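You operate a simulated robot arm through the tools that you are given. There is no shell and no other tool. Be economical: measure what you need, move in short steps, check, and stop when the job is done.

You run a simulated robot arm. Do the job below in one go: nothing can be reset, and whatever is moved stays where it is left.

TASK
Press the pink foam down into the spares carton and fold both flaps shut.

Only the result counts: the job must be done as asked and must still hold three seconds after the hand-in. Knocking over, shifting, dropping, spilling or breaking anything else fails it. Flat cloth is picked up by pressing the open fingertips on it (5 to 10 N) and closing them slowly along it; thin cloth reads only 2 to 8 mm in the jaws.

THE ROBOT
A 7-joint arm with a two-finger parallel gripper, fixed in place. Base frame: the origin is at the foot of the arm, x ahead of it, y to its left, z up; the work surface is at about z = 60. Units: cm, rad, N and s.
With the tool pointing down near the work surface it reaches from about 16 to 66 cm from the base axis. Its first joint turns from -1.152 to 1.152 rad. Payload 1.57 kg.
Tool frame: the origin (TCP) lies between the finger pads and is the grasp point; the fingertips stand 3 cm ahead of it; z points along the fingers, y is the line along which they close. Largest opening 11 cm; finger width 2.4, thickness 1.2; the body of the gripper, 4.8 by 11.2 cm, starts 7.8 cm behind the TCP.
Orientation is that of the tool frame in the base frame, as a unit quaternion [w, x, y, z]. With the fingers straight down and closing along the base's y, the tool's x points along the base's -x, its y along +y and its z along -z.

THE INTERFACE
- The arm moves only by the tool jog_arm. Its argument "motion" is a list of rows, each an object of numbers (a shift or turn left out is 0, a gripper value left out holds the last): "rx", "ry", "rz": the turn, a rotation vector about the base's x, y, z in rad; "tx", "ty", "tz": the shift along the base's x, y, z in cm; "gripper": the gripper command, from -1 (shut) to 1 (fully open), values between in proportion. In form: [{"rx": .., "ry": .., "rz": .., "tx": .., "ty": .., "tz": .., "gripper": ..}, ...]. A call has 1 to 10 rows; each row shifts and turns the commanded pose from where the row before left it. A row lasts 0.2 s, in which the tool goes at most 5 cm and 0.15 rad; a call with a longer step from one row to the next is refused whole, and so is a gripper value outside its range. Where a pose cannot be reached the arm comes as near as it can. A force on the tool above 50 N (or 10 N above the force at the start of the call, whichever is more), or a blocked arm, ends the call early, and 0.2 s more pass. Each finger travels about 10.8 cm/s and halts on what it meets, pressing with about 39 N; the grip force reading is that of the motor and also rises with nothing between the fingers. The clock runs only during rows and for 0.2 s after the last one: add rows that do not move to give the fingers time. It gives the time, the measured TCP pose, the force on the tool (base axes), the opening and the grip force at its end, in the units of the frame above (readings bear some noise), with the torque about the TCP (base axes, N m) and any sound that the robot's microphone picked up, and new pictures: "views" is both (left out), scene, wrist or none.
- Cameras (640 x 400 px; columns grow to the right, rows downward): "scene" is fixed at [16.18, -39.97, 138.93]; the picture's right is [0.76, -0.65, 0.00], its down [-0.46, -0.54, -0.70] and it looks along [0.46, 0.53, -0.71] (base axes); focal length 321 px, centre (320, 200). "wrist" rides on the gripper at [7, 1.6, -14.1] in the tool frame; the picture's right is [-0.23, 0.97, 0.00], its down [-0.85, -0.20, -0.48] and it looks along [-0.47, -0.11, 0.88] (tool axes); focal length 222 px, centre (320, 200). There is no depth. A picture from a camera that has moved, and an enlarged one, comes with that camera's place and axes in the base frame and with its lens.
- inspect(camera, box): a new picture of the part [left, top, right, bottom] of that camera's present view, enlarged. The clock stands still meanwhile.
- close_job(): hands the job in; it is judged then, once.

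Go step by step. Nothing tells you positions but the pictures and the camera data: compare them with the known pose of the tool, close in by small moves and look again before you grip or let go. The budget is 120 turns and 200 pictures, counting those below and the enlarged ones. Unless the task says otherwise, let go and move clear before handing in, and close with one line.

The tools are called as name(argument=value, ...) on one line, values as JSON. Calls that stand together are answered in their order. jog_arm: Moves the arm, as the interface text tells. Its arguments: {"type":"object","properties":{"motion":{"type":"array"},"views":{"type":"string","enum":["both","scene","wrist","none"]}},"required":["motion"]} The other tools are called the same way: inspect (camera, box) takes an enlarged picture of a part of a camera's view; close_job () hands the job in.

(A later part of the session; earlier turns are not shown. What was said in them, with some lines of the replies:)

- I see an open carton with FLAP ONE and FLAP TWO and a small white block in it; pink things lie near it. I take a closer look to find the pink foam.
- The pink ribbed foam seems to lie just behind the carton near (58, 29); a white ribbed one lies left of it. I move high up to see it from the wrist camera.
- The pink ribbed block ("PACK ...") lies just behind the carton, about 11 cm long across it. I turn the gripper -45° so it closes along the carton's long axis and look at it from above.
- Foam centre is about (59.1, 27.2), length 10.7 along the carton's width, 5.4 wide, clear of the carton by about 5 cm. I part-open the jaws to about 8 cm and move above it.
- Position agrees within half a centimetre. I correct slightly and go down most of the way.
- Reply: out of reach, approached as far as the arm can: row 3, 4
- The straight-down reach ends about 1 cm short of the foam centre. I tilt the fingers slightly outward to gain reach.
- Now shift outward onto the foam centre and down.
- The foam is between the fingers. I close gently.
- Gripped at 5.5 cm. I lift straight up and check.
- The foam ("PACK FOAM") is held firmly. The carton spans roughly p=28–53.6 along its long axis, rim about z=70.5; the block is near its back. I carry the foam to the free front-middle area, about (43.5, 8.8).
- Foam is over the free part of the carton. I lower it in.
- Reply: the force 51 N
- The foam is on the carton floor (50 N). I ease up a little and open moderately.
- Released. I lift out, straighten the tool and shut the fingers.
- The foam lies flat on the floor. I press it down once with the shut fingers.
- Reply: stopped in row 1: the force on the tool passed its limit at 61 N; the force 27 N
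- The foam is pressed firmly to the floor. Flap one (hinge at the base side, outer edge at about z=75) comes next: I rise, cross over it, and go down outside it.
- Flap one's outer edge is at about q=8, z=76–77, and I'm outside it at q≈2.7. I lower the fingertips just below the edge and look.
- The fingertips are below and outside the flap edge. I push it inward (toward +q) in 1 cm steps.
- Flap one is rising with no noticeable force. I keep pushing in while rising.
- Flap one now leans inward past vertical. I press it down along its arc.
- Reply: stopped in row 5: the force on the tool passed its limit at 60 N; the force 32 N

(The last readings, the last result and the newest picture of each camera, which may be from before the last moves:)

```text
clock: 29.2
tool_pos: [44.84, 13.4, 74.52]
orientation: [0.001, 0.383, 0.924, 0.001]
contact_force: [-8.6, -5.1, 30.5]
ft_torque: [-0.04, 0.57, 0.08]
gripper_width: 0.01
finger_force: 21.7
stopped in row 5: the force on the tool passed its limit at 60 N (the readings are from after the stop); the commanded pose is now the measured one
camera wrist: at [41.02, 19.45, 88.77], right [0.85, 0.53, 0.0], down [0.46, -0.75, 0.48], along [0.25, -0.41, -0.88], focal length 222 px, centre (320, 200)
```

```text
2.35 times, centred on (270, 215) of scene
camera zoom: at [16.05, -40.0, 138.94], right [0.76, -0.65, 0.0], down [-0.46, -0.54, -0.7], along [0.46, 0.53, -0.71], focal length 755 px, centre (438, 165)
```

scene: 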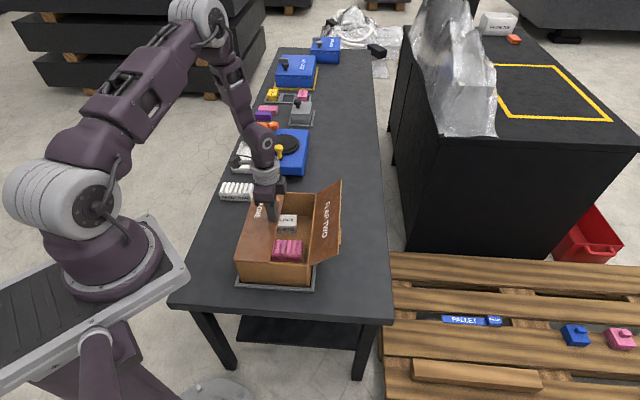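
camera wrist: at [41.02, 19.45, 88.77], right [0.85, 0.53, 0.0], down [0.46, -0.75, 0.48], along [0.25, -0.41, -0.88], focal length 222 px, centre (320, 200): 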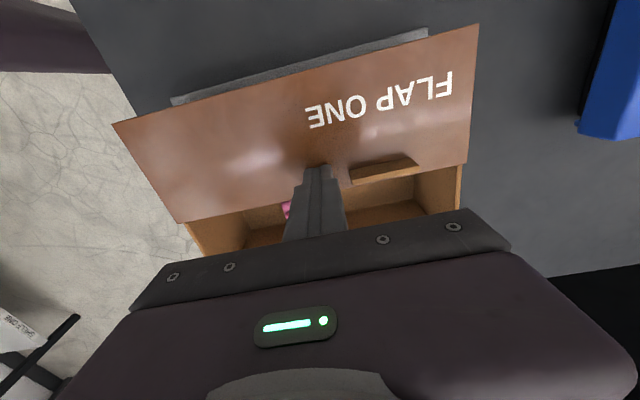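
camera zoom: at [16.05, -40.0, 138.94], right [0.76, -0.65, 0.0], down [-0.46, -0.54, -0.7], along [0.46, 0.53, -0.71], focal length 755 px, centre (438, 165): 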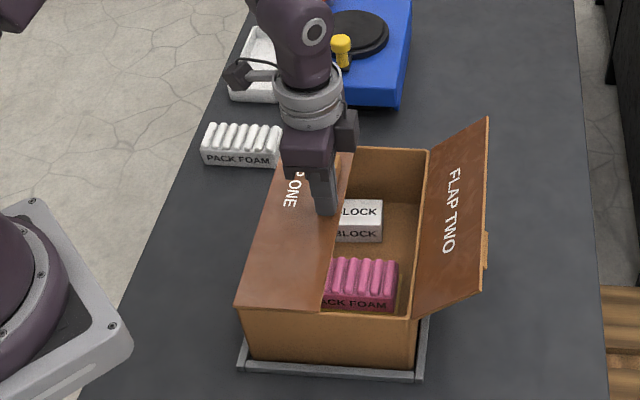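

Flap one is flat against its stop at about z=71.5. I lift off and see whether it stays.

jog_arm(motion=[{"tz": 1}, {"tz": 3}, {"tz": 4}, {"tz": 4}, {}, {}])

inspect(camera="scene", box=[170, 130, 370, 300])

```text
clock: 29.4
tool_pos: [44.77, 13.4, 74.59]
orientation: [0.0, 0.383, 0.924, -0.001]
contact_force: [-3.9, -2.5, 10.7]
ft_torque: [0.03, 0.14, 0.07]
gripper_width: 0.01
finger_force: 20.6
stopped in row 1: the force on the tool passed its limit at 114 N (the readings are from after the stop); the commanded pose is now the measured one
camera wrist: at [41.05, 19.46, 88.77], right [0.85, 0.53, 0.0], down [0.46, -0.75, 0.48], along [0.25, -0.41, -0.88], focal length 222 px, centre (320, 200)
```

scene: 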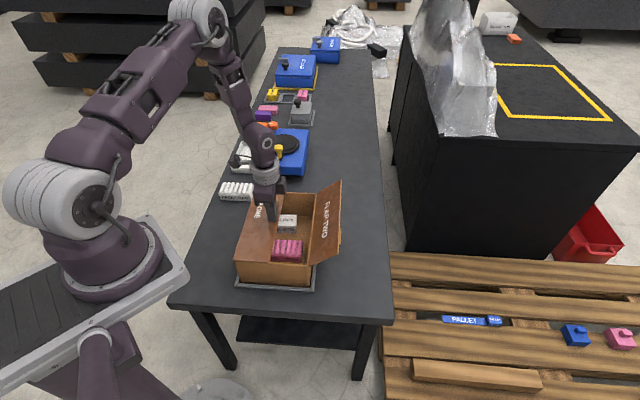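
wrist: 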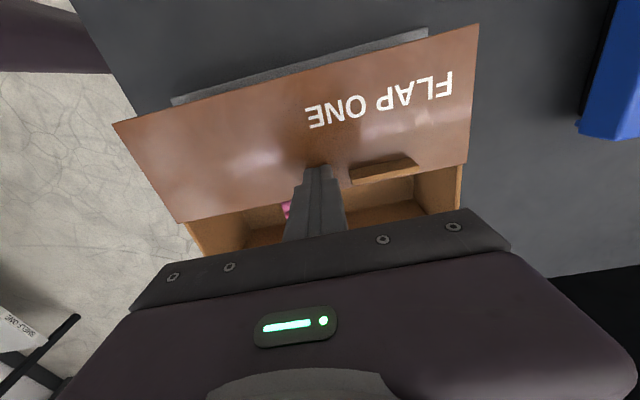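

```text
2.35 times, centred on (270, 215) of scene
camera zoom: at [16.16, -39.97, 138.93], right [0.76, -0.65, 0.0], down [-0.46, -0.54, -0.7], along [0.46, 0.53, -0.71], focal length 755 px, centre (438, 165)
```

zoom: 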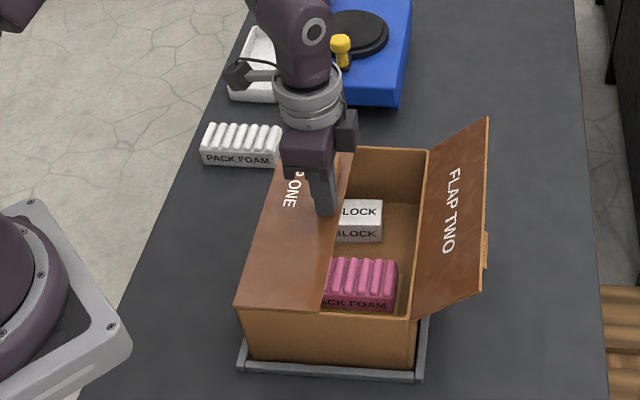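

A force spike at reversal stopped the lift; the reading is now lower. I lift slowly.

jog_arm(motion=[{"tz": 0.2}, {"tz": 0.4}, {"tz": 1}, {"tz": 3}, {"tz": 4}, {"tz": 4}, {}, {}])

inspect(camera="scene", box=[170, 130, 370, 300])

```text
clock: 31.2
tool_pos: [44.76, 13.39, 87.13]
orientation: [-0.001, 0.384, 0.923, 0.001]
contact_force: [0.3, 0.3, 0.6]
ft_torque: [0.01, -0.01, 0.0]
gripper_width: 0.0
finger_force: 21.3
camera wrist: at [40.97, 19.52, 101.38], right [0.85, 0.53, 0.0], down [0.46, -0.75, 0.48], along [0.25, -0.41, -0.88], focal length 222 px, centre (320, 200)
```

scene: 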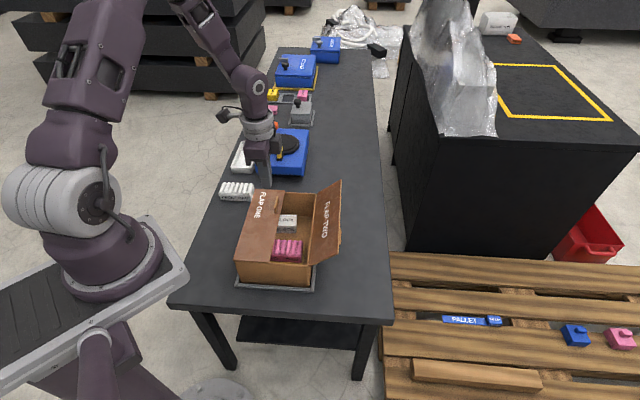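
wrist: 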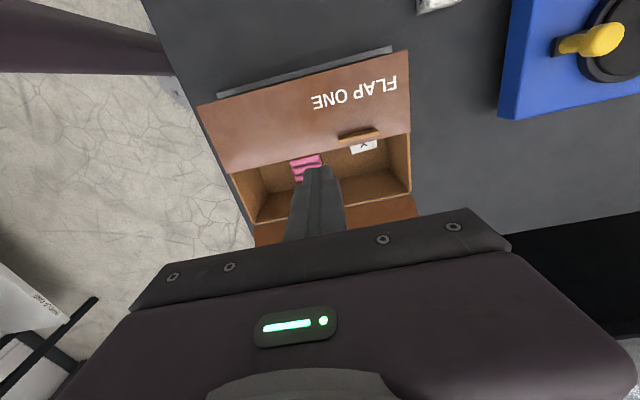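

```text
2.35 times, centred on (270, 215) of scene
camera zoom: at [16.18, -39.97, 138.93], right [0.76, -0.65, 0.0], down [-0.46, -0.54, -0.7], along [0.46, 0.53, -0.71], focal length 755 px, centre (438, 165)
```

zoom: 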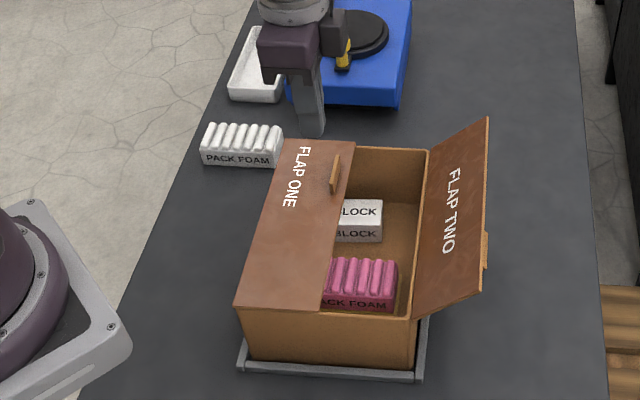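

Flap one stays shut. Now I cross over to the outside of flap two, at about (61.5, -4.9), keeping clear of its handle tab at p≈33.

jog_arm(motion=[{"tx": 2.79, "ty": -3.05}, {"tx": 2.79, "ty": -3.05}, {"tx": 2.79, "ty": -3.05}, {"tx": 2.79, "ty": -3.05}, {"tx": 2.79, "ty": -3.05}, {"tx": 2.79, "ty": -3.05}, {}])

inspect(camera="scene", box=[210, 120, 410, 300])

```text
clock: 32.8
tool_pos: [61.35, -5.03, 87.27]
orientation: [0.0, 0.383, 0.924, 0.0]
contact_force: [0.2, -0.4, 0.3]
ft_torque: [0.05, 0.0, 0.0]
gripper_width: 0.0
finger_force: 21.7
camera wrist: at [57.62, 1.11, 101.45], right [0.85, 0.53, 0.0], down [0.46, -0.75, 0.48], along [0.25, -0.41, -0.88], focal length 222 px, centre (320, 200)
```

scene: 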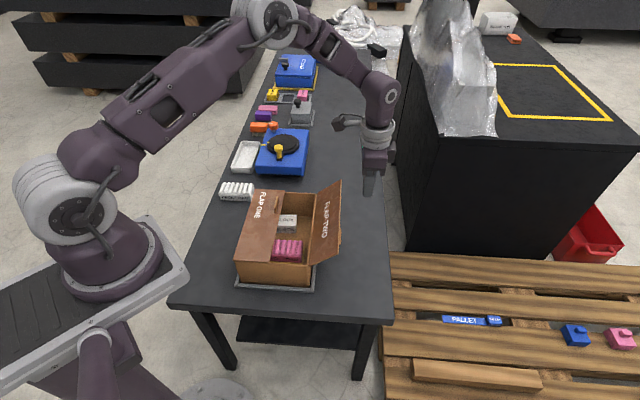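
wrist: 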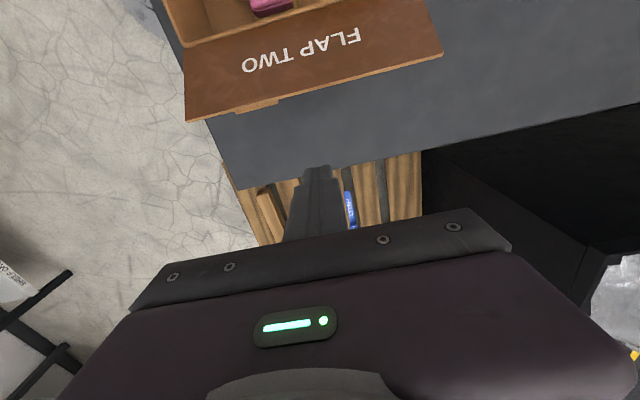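

```text
2.22 times, centred on (310, 210) of scene
camera zoom: at [16.18, -39.97, 138.93], right [0.76, -0.65, 0.0], down [-0.46, -0.54, -0.7], along [0.46, 0.53, -0.71], focal length 713 px, centre (342, 178)
```

zoom: 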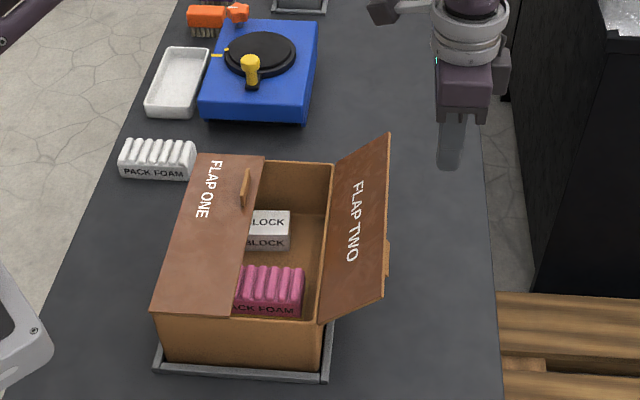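

I'm clear outside flap two (its edge is at q≈41, I'm at q≈47). I go down and push it inward.

jog_arm(motion=[{"tz": -3}, {"tz": -3}, {"tz": -3}, {"tz": -1.8}, {}], views="scene")

jog_arm(motion=[{"tx": -0.85, "ty": 0.85}, {"tx": -0.85, "ty": 0.85}, {"tx": -0.85, "ty": 0.85}, {"tx": -0.85, "ty": 0.85}, {"tx": -0.85, "ty": 0.85}, {"tx": -0.7, "ty": 0.7}, {}])

inspect(camera="scene", box=[210, 120, 410, 300])

```text
clock: 34.0
tool_pos: [61.59, -4.82, 76.32]
orientation: [0.001, 0.384, 0.923, 0.001]
contact_force: [0.7, -0.5, 0.0]
ft_torque: [-0.02, -0.01, 0.02]
gripper_width: 0.0
finger_force: 21.4
```

scene: 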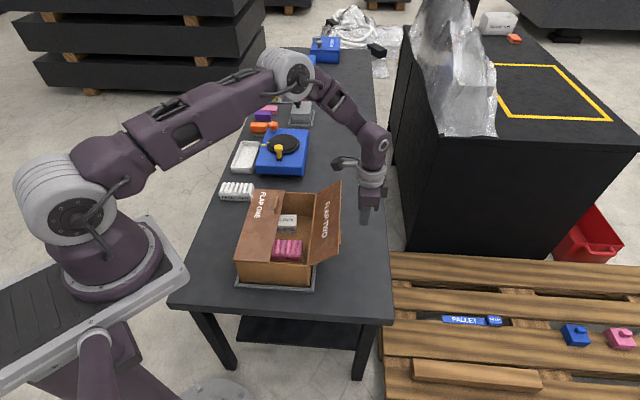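

```text
clock: 35.4
tool_pos: [57.58, -0.83, 76.82]
orientation: [0.012, 0.384, 0.923, 0.0]
contact_force: [1.1, -2.9, 3.2]
ft_torque: [0.03, 0.06, 0.07]
gripper_width: 0.0
finger_force: 20.7
stopped in row 6: the force on the tool passed its limit at 58 N (the readings are from after the stop); the commanded pose is now the measured one
camera wrist: at [53.5, 5.39, 90.91], right [0.85, 0.53, 0.01], down [0.45, -0.74, 0.5], along [0.27, -0.42, -0.87], focal length 222 px, centre (320, 200)
```

scene: 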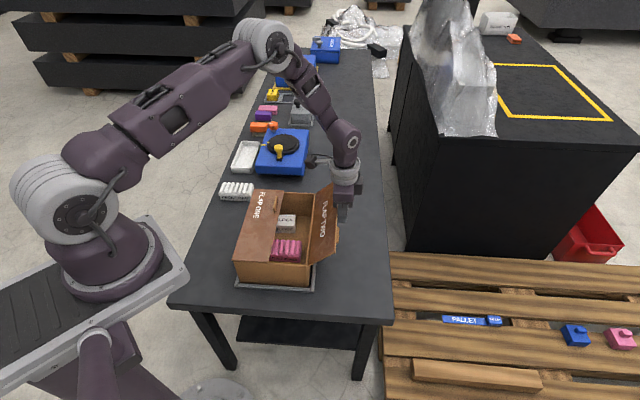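
wrist: 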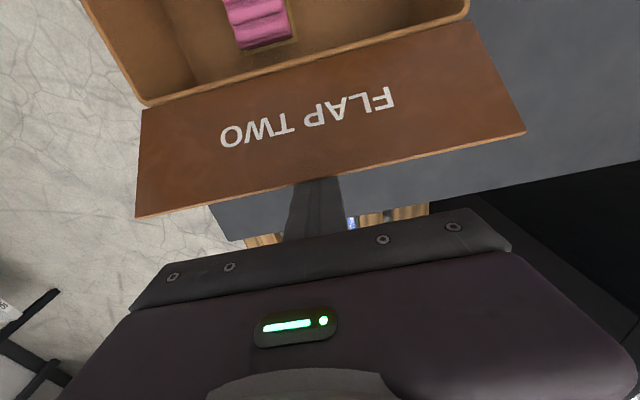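

```text
2.22 times, centred on (310, 210) of scene
camera zoom: at [16.18, -39.97, 138.93], right [0.76, -0.65, 0.0], down [-0.46, -0.54, -0.7], along [0.46, 0.53, -0.71], focal length 713 px, centre (342, 178)
```

zoom: 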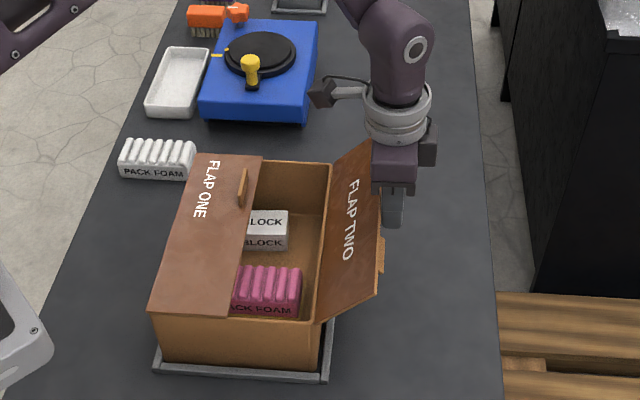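

The push stopped at 58 N, while flap one moved freely. I look closely before going on.

inspect(camera="scene", box=[290, 150, 380, 290])

inspect(camera="wrist", box=[200, 100, 460, 270])

```text
2.86 times, centred on (335, 220) of scene
camera zoom: at [16.18, -39.97, 138.93], right [0.76, -0.65, 0.0], down [-0.46, -0.54, -0.7], along [0.46, 0.53, -0.71], focal length 916 px, centre (277, 143)
```

zoom: 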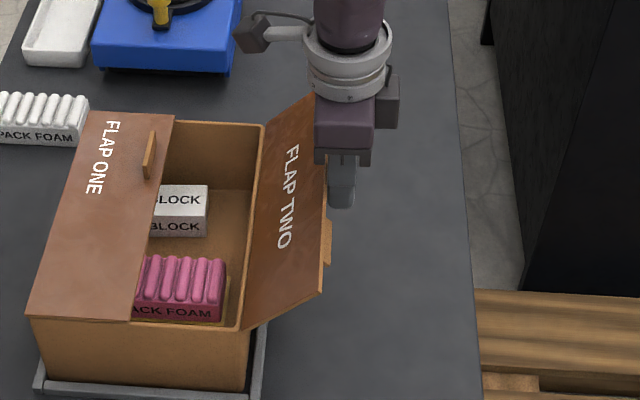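

```text
2.35 times, centred on (330, 185) of wrist
camera zoom: at [53.5, 5.39, 90.91], right [0.85, 0.53, 0.01], down [0.45, -0.74, 0.5], along [0.27, -0.42, -0.87], focal length 523 px, centre (296, 235)
```

zoom: 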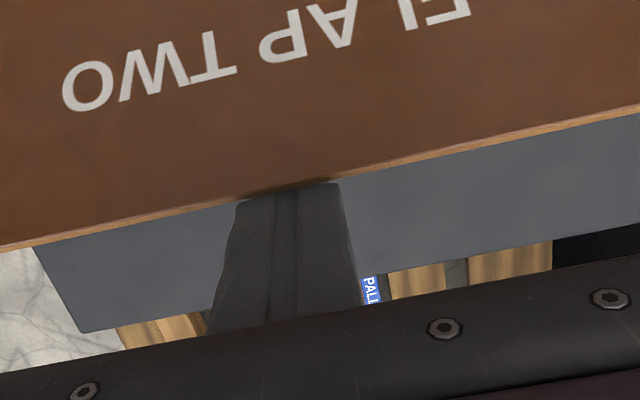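

The residual force is small, so it may have been an edge catch. I back off 1 cm, lower slightly and push again slowly along the flap's arc.

jog_arm(motion=[{"tx": 0.4, "ty": -0.4}, {"tx": 0.4, "ty": -0.4}, {"tx": 0.2, "ty": -0.2, "tz": -0.8}, {}])

inspect(camera="scene", box=[210, 120, 410, 300])

```text
clock: 36.4
tool_pos: [58.64, -1.66, 76.11]
orientation: [0.011, 0.385, 0.923, 0.0]
contact_force: [-0.1, -0.1, 0.5]
ft_torque: [0.01, -0.05, 0.02]
gripper_width: 0.0
finger_force: 21.2
camera wrist: at [54.55, 4.54, 90.12], right [0.85, 0.53, 0.01], down [0.45, -0.74, 0.49], along [0.27, -0.41, -0.87], focal length 222 px, centre (320, 200)
```

scene: 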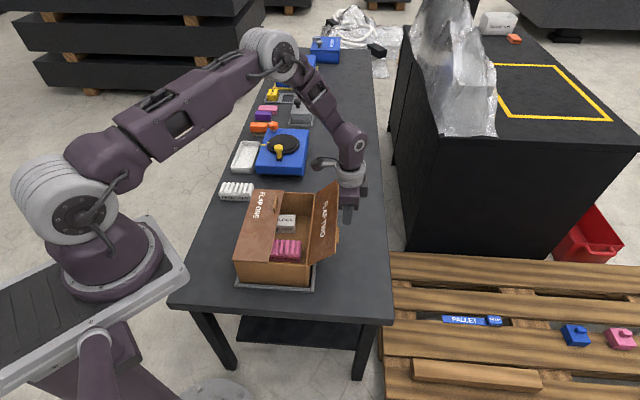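
wrist: 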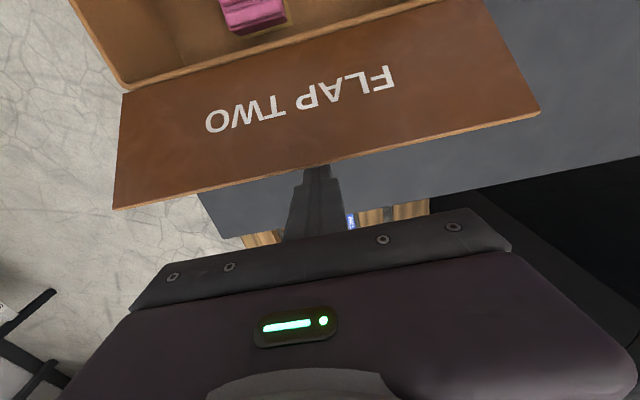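

```text
2.22 times, centred on (310, 210) of scene
camera zoom: at [16.18, -39.97, 138.93], right [0.76, -0.65, 0.0], down [-0.46, -0.54, -0.7], along [0.46, 0.53, -0.71], focal length 713 px, centre (342, 178)
```

zoom: 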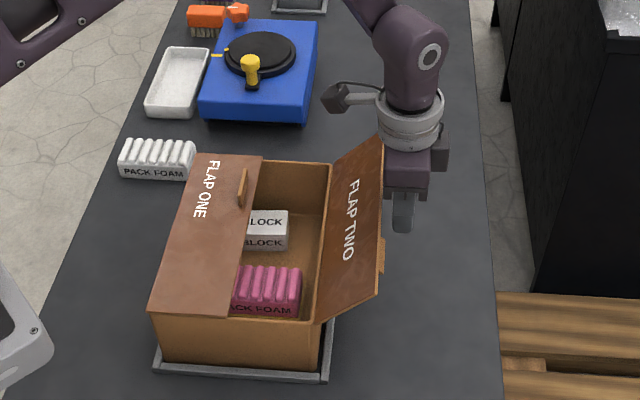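

The carton slid a few millimetres and flap two did not turn. I try again, very slowly and in small steps, watching the force.

jog_arm(motion=[{"tx": -0.25, "ty": 0.25}, {"tx": -0.25, "ty": 0.25}, {"tx": -0.2, "ty": 0.2}, {}], views="none")

jog_arm(motion=[{"tx": -0.15, "ty": 0.15}, {"tx": -0.1, "ty": 0.1}, {}], views="none")

jog_arm(motion=[{"tx": -0.1, "ty": 0.1}, {"tx": -0.1, "ty": 0.1}, {}], views="wrist")

```text
clock: 37.4
tool_pos: [57.79, -0.99, 75.92]
orientation: [0.011, 0.384, 0.923, -0.001]
contact_force: [-0.1, 1.2, 1.0]
ft_torque: [-0.02, 0.0, -0.02]
gripper_width: 0.0
finger_force: 21.6
```

```text
clock: 38.2
tool_pos: [57.69, -0.76, 75.95]
orientation: [0.011, 0.384, 0.923, -0.001]
contact_force: [1.4, -1.0, 0.9]
ft_torque: [0.02, 0.03, 0.03]
gripper_width: 0.01
finger_force: 21.6
```

```text
clock: 39.0
tool_pos: [57.31, -0.67, 76.06]
orientation: [0.011, 0.384, 0.923, 0.0]
contact_force: [-0.1, -1.9, -0.3]
ft_torque: [0.02, 0.01, 0.03]
gripper_width: 0.01
finger_force: 21.4
camera wrist: at [53.34, 5.59, 90.03], right [0.85, 0.53, 0.01], down [0.45, -0.74, 0.49], along [0.27, -0.41, -0.87], focal length 222 px, centre (320, 200)
```

wrist: 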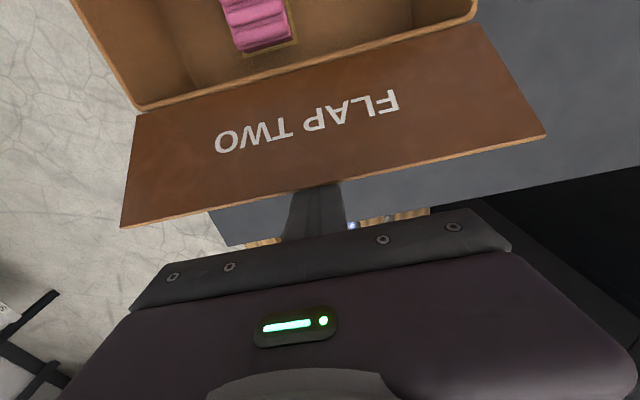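

No force yet at the same place, now with lower fingertips. I go on in small steps.

jog_arm(motion=[{"tx": -0.15, "ty": 0.15}, {"tx": -0.15, "ty": 0.15}, {"tx": -0.15, "ty": 0.15}, {}], views="none")

jog_arm(motion=[{"tx": -0.15, "ty": 0.15}, {"tx": -0.15, "ty": 0.15}, {"tx": -0.15, "ty": 0.15}, {}], views="both")

```text
clock: 40.0
tool_pos: [56.83, -0.26, 76.07]
orientation: [0.012, 0.384, 0.923, 0.0]
contact_force: [0.4, -0.3, 1.0]
ft_torque: [-0.02, 0.03, 0.03]
gripper_width: 0.0
finger_force: 21.2
```

```text
clock: 41.0
tool_pos: [56.35, 0.18, 75.98]
orientation: [0.011, 0.384, 0.923, 0.0]
contact_force: [-0.1, -0.3, 0.1]
ft_torque: [0.01, 0.01, 0.01]
gripper_width: 0.0
finger_force: 21.1
camera wrist: at [52.42, 6.47, 90.03], right [0.85, 0.53, 0.01], down [0.45, -0.74, 0.49], along [0.27, -0.41, -0.87], focal length 222 px, centre (320, 200)
```

scene: 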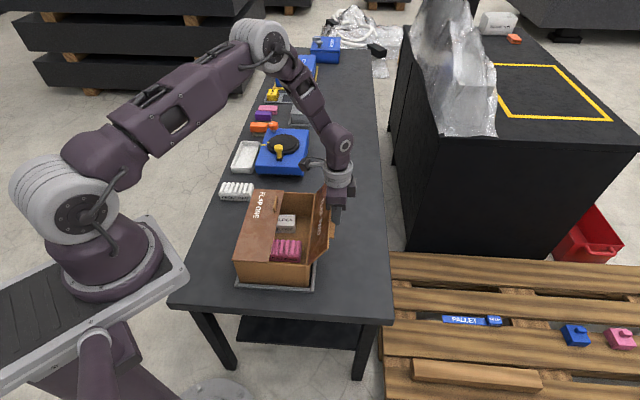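
wrist: 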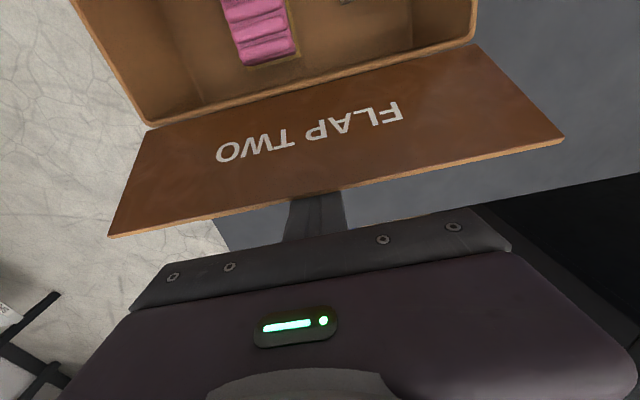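

Now flap two turns freely. I keep pushing in with a slight rise.

jog_arm(motion=[{"tx": -0.4, "ty": 0.4, "tz": 0.15}, {"tx": -0.4, "ty": 0.4, "tz": 0.15}, {"tx": -0.4, "ty": 0.4, "tz": 0.15}, {"tx": -0.4, "ty": 0.4, "tz": 0.15}, {"tx": -0.4, "ty": 0.4, "tz": 0.15}, {"tx": -0.4, "ty": 0.4, "tz": 0.15}, {"tx": -0.4, "ty": 0.4, "tz": 0.15}, {"tx": -0.4, "ty": 0.4, "tz": 0.15}, {}])

inspect(camera="scene", box=[210, 120, 410, 300])

```text
clock: 43.0
tool_pos: [53.19, 3.28, 77.1]
orientation: [0.012, 0.384, 0.923, 0.0]
contact_force: [-1.9, -0.3, 0.9]
ft_torque: [-0.01, 0.02, -0.03]
gripper_width: 0.0
finger_force: 21.2
camera wrist: at [49.2, 9.6, 91.22], right [0.85, 0.53, 0.01], down [0.45, -0.74, 0.49], along [0.27, -0.41, -0.87], focal length 222 px, centre (320, 200)
```

scene: 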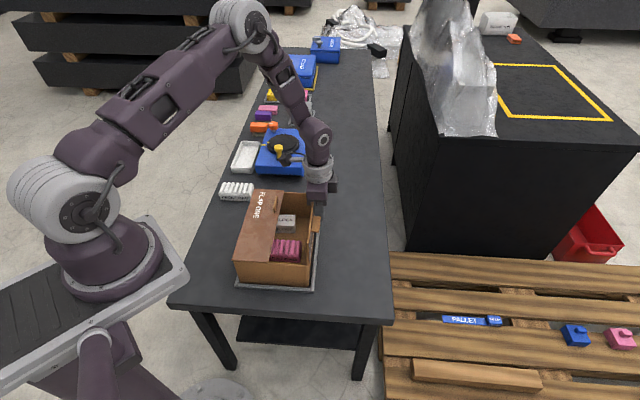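
wrist: 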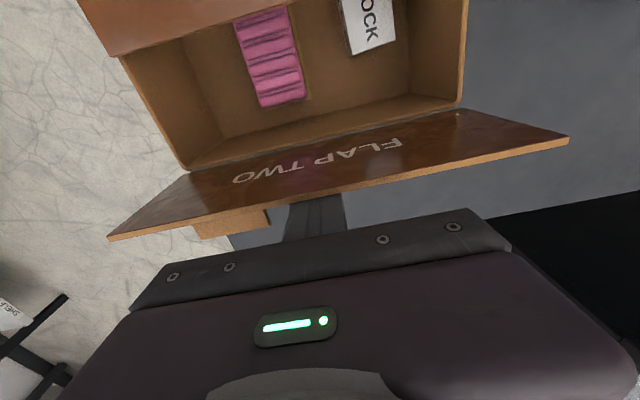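

```text
2.22 times, centred on (310, 210) of scene
camera zoom: at [16.18, -39.97, 138.93], right [0.76, -0.65, 0.0], down [-0.46, -0.54, -0.7], along [0.46, 0.53, -0.71], focal length 713 px, centre (342, 178)
```

zoom: 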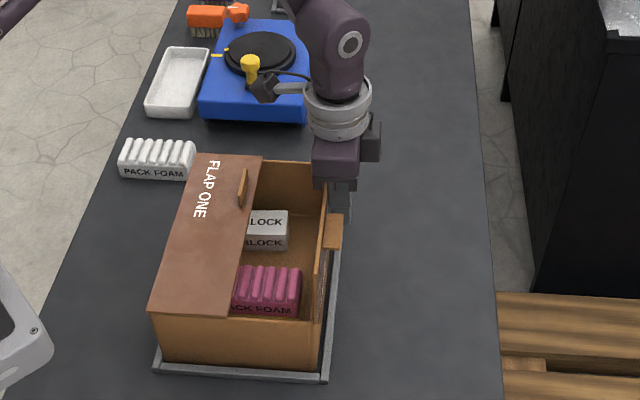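

jog_arm(motion=[{"tx": -0.5, "ty": 0.5, "tz": 0.15}, {"tx": -0.5, "ty": 0.5, "tz": 0.15}, {"tx": -0.5, "ty": 0.5, "tz": 0.1}, {"tx": -0.5, "ty": 0.5}, {"tx": -0.5, "ty": 0.5}, {"tx": -0.5, "ty": 0.5}, {"tx": -0.5, "ty": 0.5}, {"tx": -0.5, "ty": 0.5, "tz": -0.2}, {}])

inspect(camera="scene", box=[210, 120, 410, 300])

```text
clock: 45.0
tool_pos: [49.17, 7.52, 77.34]
orientation: [0.012, 0.384, 0.923, 0.0]
contact_force: [0.5, 0.1, 0.7]
ft_torque: [-0.03, 0.0, 0.01]
gripper_width: 0.0
finger_force: 21.4
camera wrist: at [45.24, 13.72, 91.46], right [0.85, 0.53, 0.01], down [0.45, -0.74, 0.49], along [0.27, -0.41, -0.87], focal length 222 px, centre (320, 200)
```

scene: 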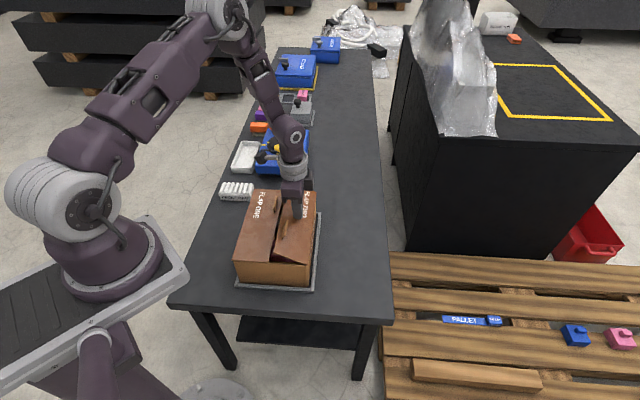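
wrist: 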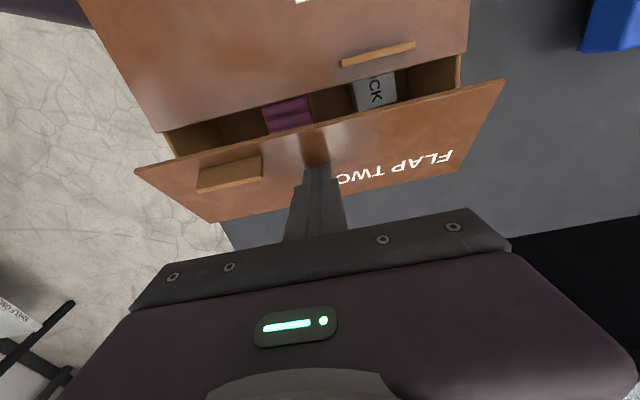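

```text
2.22 times, centred on (310, 210) of scene
camera zoom: at [16.18, -39.97, 138.93], right [0.76, -0.65, 0.0], down [-0.46, -0.54, -0.7], along [0.46, 0.53, -0.71], focal length 713 px, centre (342, 178)
```

zoom: 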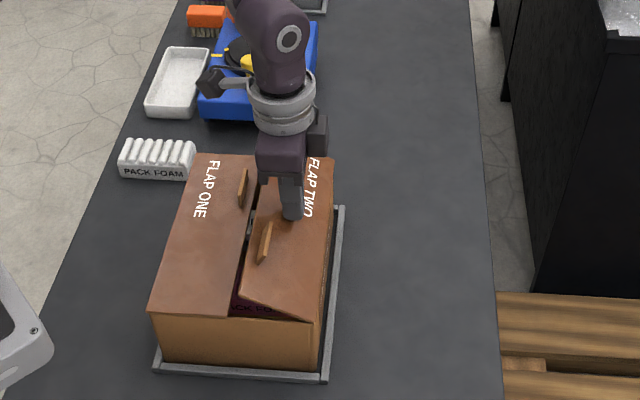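

Flap two leans well inward. I press it down along its arc, gently at the end.

jog_arm(motion=[{"tx": -0.5, "ty": 0.5, "tz": -0.2}, {"tx": -0.5, "ty": 0.5, "tz": -0.4}, {"tx": -0.3, "ty": 0.3, "tz": -0.6}, {"tz": -0.5}, {"tz": -0.4}, {"tz": -0.3}, {}])

inspect(camera="scene", box=[210, 120, 410, 300])

```text
clock: 46.6
tool_pos: [48.07, 8.71, 74.87]
orientation: [0.011, 0.384, 0.923, 0.0]
contact_force: [1.2, -0.1, -0.2]
ft_torque: [-0.04, -0.01, -0.02]
gripper_width: 0.01
finger_force: 21.3
camera wrist: at [43.94, 14.98, 89.1], right [0.85, 0.53, 0.01], down [0.45, -0.74, 0.49], along [0.27, -0.41, -0.87], focal length 222 px, centre (320, 200)
```

scene: 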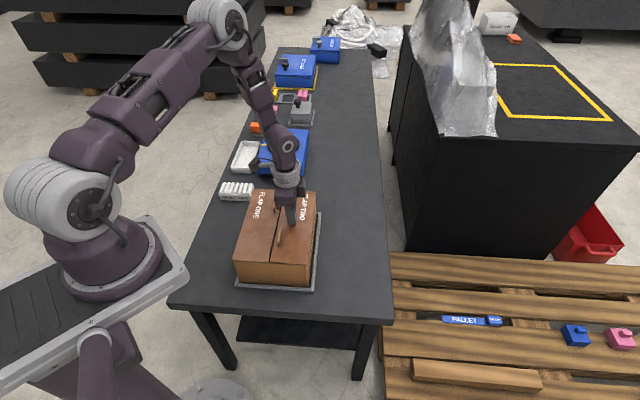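
wrist: 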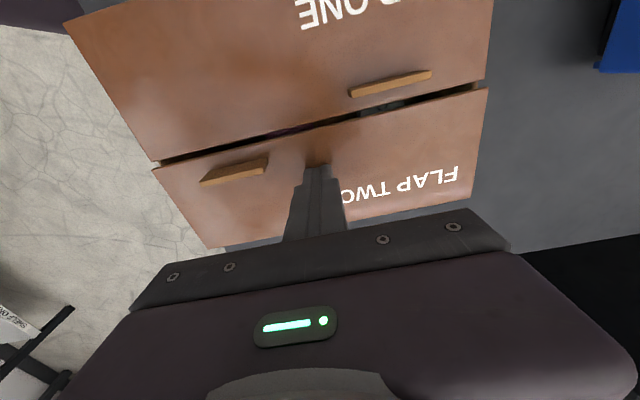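

```text
2.22 times, centred on (310, 210) of scene
camera zoom: at [16.18, -39.97, 138.93], right [0.76, -0.65, 0.0], down [-0.46, -0.54, -0.7], along [0.46, 0.53, -0.71], focal length 713 px, centre (342, 178)
```

zoom: 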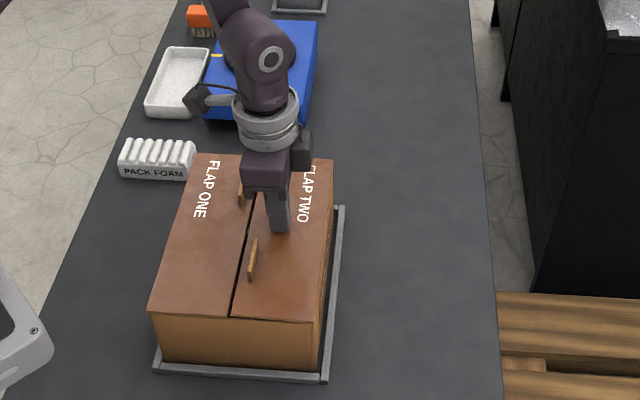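

Nearly flat. One last small press until contact, then lift slowly.

jog_arm(motion=[{"tz": -0.15}, {"tz": -0.15}, {"tz": -0.1}, {}], views="none")

```text
clock: 47.6
tool_pos: [47.87, 8.74, 74.67]
orientation: [0.01, 0.384, 0.923, 0.001]
contact_force: [-0.5, 1.0, -0.2]
ft_torque: [0.01, -0.02, -0.05]
gripper_width: 0.0
finger_force: 20.7
```

jog_arm(motion=[{"tz": -0.1}, {"tz": -0.1}, {"tz": -0.1}, {}], views="none")

```text
clock: 48.5
tool_pos: [47.87, 8.68, 74.59]
orientation: [0.012, 0.385, 0.923, 0.001]
contact_force: [-13.2, -3.0, 56.9]
ft_torque: [0.32, 0.9, 0.17]
gripper_width: 0.0
finger_force: 21.3
stopped in row 4: the force on the tool passed its limit at 53 N (the readings are from after the stop); the commanded pose is now the measured one
```

Flap two is down on its stop. I lift off gently and go clear.

jog_arm(motion=[{"tz": 0.2}, {"tz": 0.3}, {"tz": 1}, {"tz": 3}, {"tz": 4}, {"tz": 4}, {"tz": 4}, {}], views="scene")

```text
clock: 50.2
tool_pos: [48.01, 8.76, 90.85]
orientation: [0.012, 0.385, 0.923, 0.001]
contact_force: [-0.6, 0.1, 0.1]
ft_torque: [0.03, -0.01, -0.01]
gripper_width: 0.01
finger_force: 21.3
```

scene: 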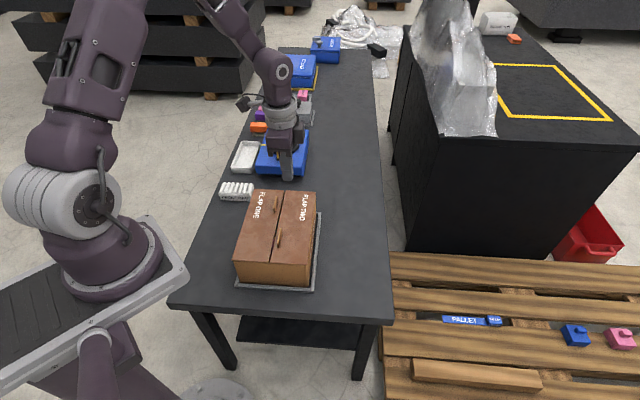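

Both flaps lie shut. I wait a few seconds and check that they hold.

jog_arm(motion=[{"tz": 1}, {}, {}, {}, {}, {}, {}, {}, {}, {}], views="none")

jog_arm(motion=[{}, {}, {}, {}, {}, {}, {}, {}], views="none")

inspect(camera="scene", box=[210, 150, 350, 300])

```text
clock: 52.5
tool_pos: [48.02, 8.83, 91.96]
orientation: [0.011, 0.384, 0.923, 0.002]
contact_force: [-0.3, 1.1, 0.0]
ft_torque: [0.0, -0.02, 0.0]
gripper_width: 0.01
finger_force: 21.4
```

```text
clock: 54.2
tool_pos: [48.02, 8.86, 91.85]
orientation: [0.012, 0.384, 0.923, 0.001]
contact_force: [0.1, 0.4, -0.2]
ft_torque: [0.03, -0.01, 0.0]
gripper_width: 0.0
finger_force: 21.3
```

```text
2.67 times, centred on (280, 225) of scene
camera zoom: at [16.18, -39.97, 138.93], right [0.76, -0.65, 0.0], down [-0.46, -0.54, -0.7], along [0.46, 0.53, -0.71], focal length 855 px, centre (427, 133)
```

zoom: 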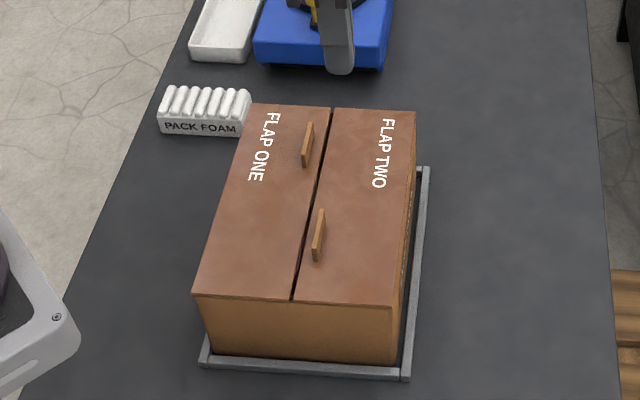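

Both flaps are flat and still after four seconds, the carton is in its tray, and the arm is clear. I hand in.

close_job()

```text
The job is handed in.
```

The pink foam is pressed flat onto the carton floor beside the block, and both flaps are shut; they were still flat four seconds after I let go. My first push on flap two caught its edge and slid the carton a few millimetres within its tray. I moved nothing else, and the arm is clear.
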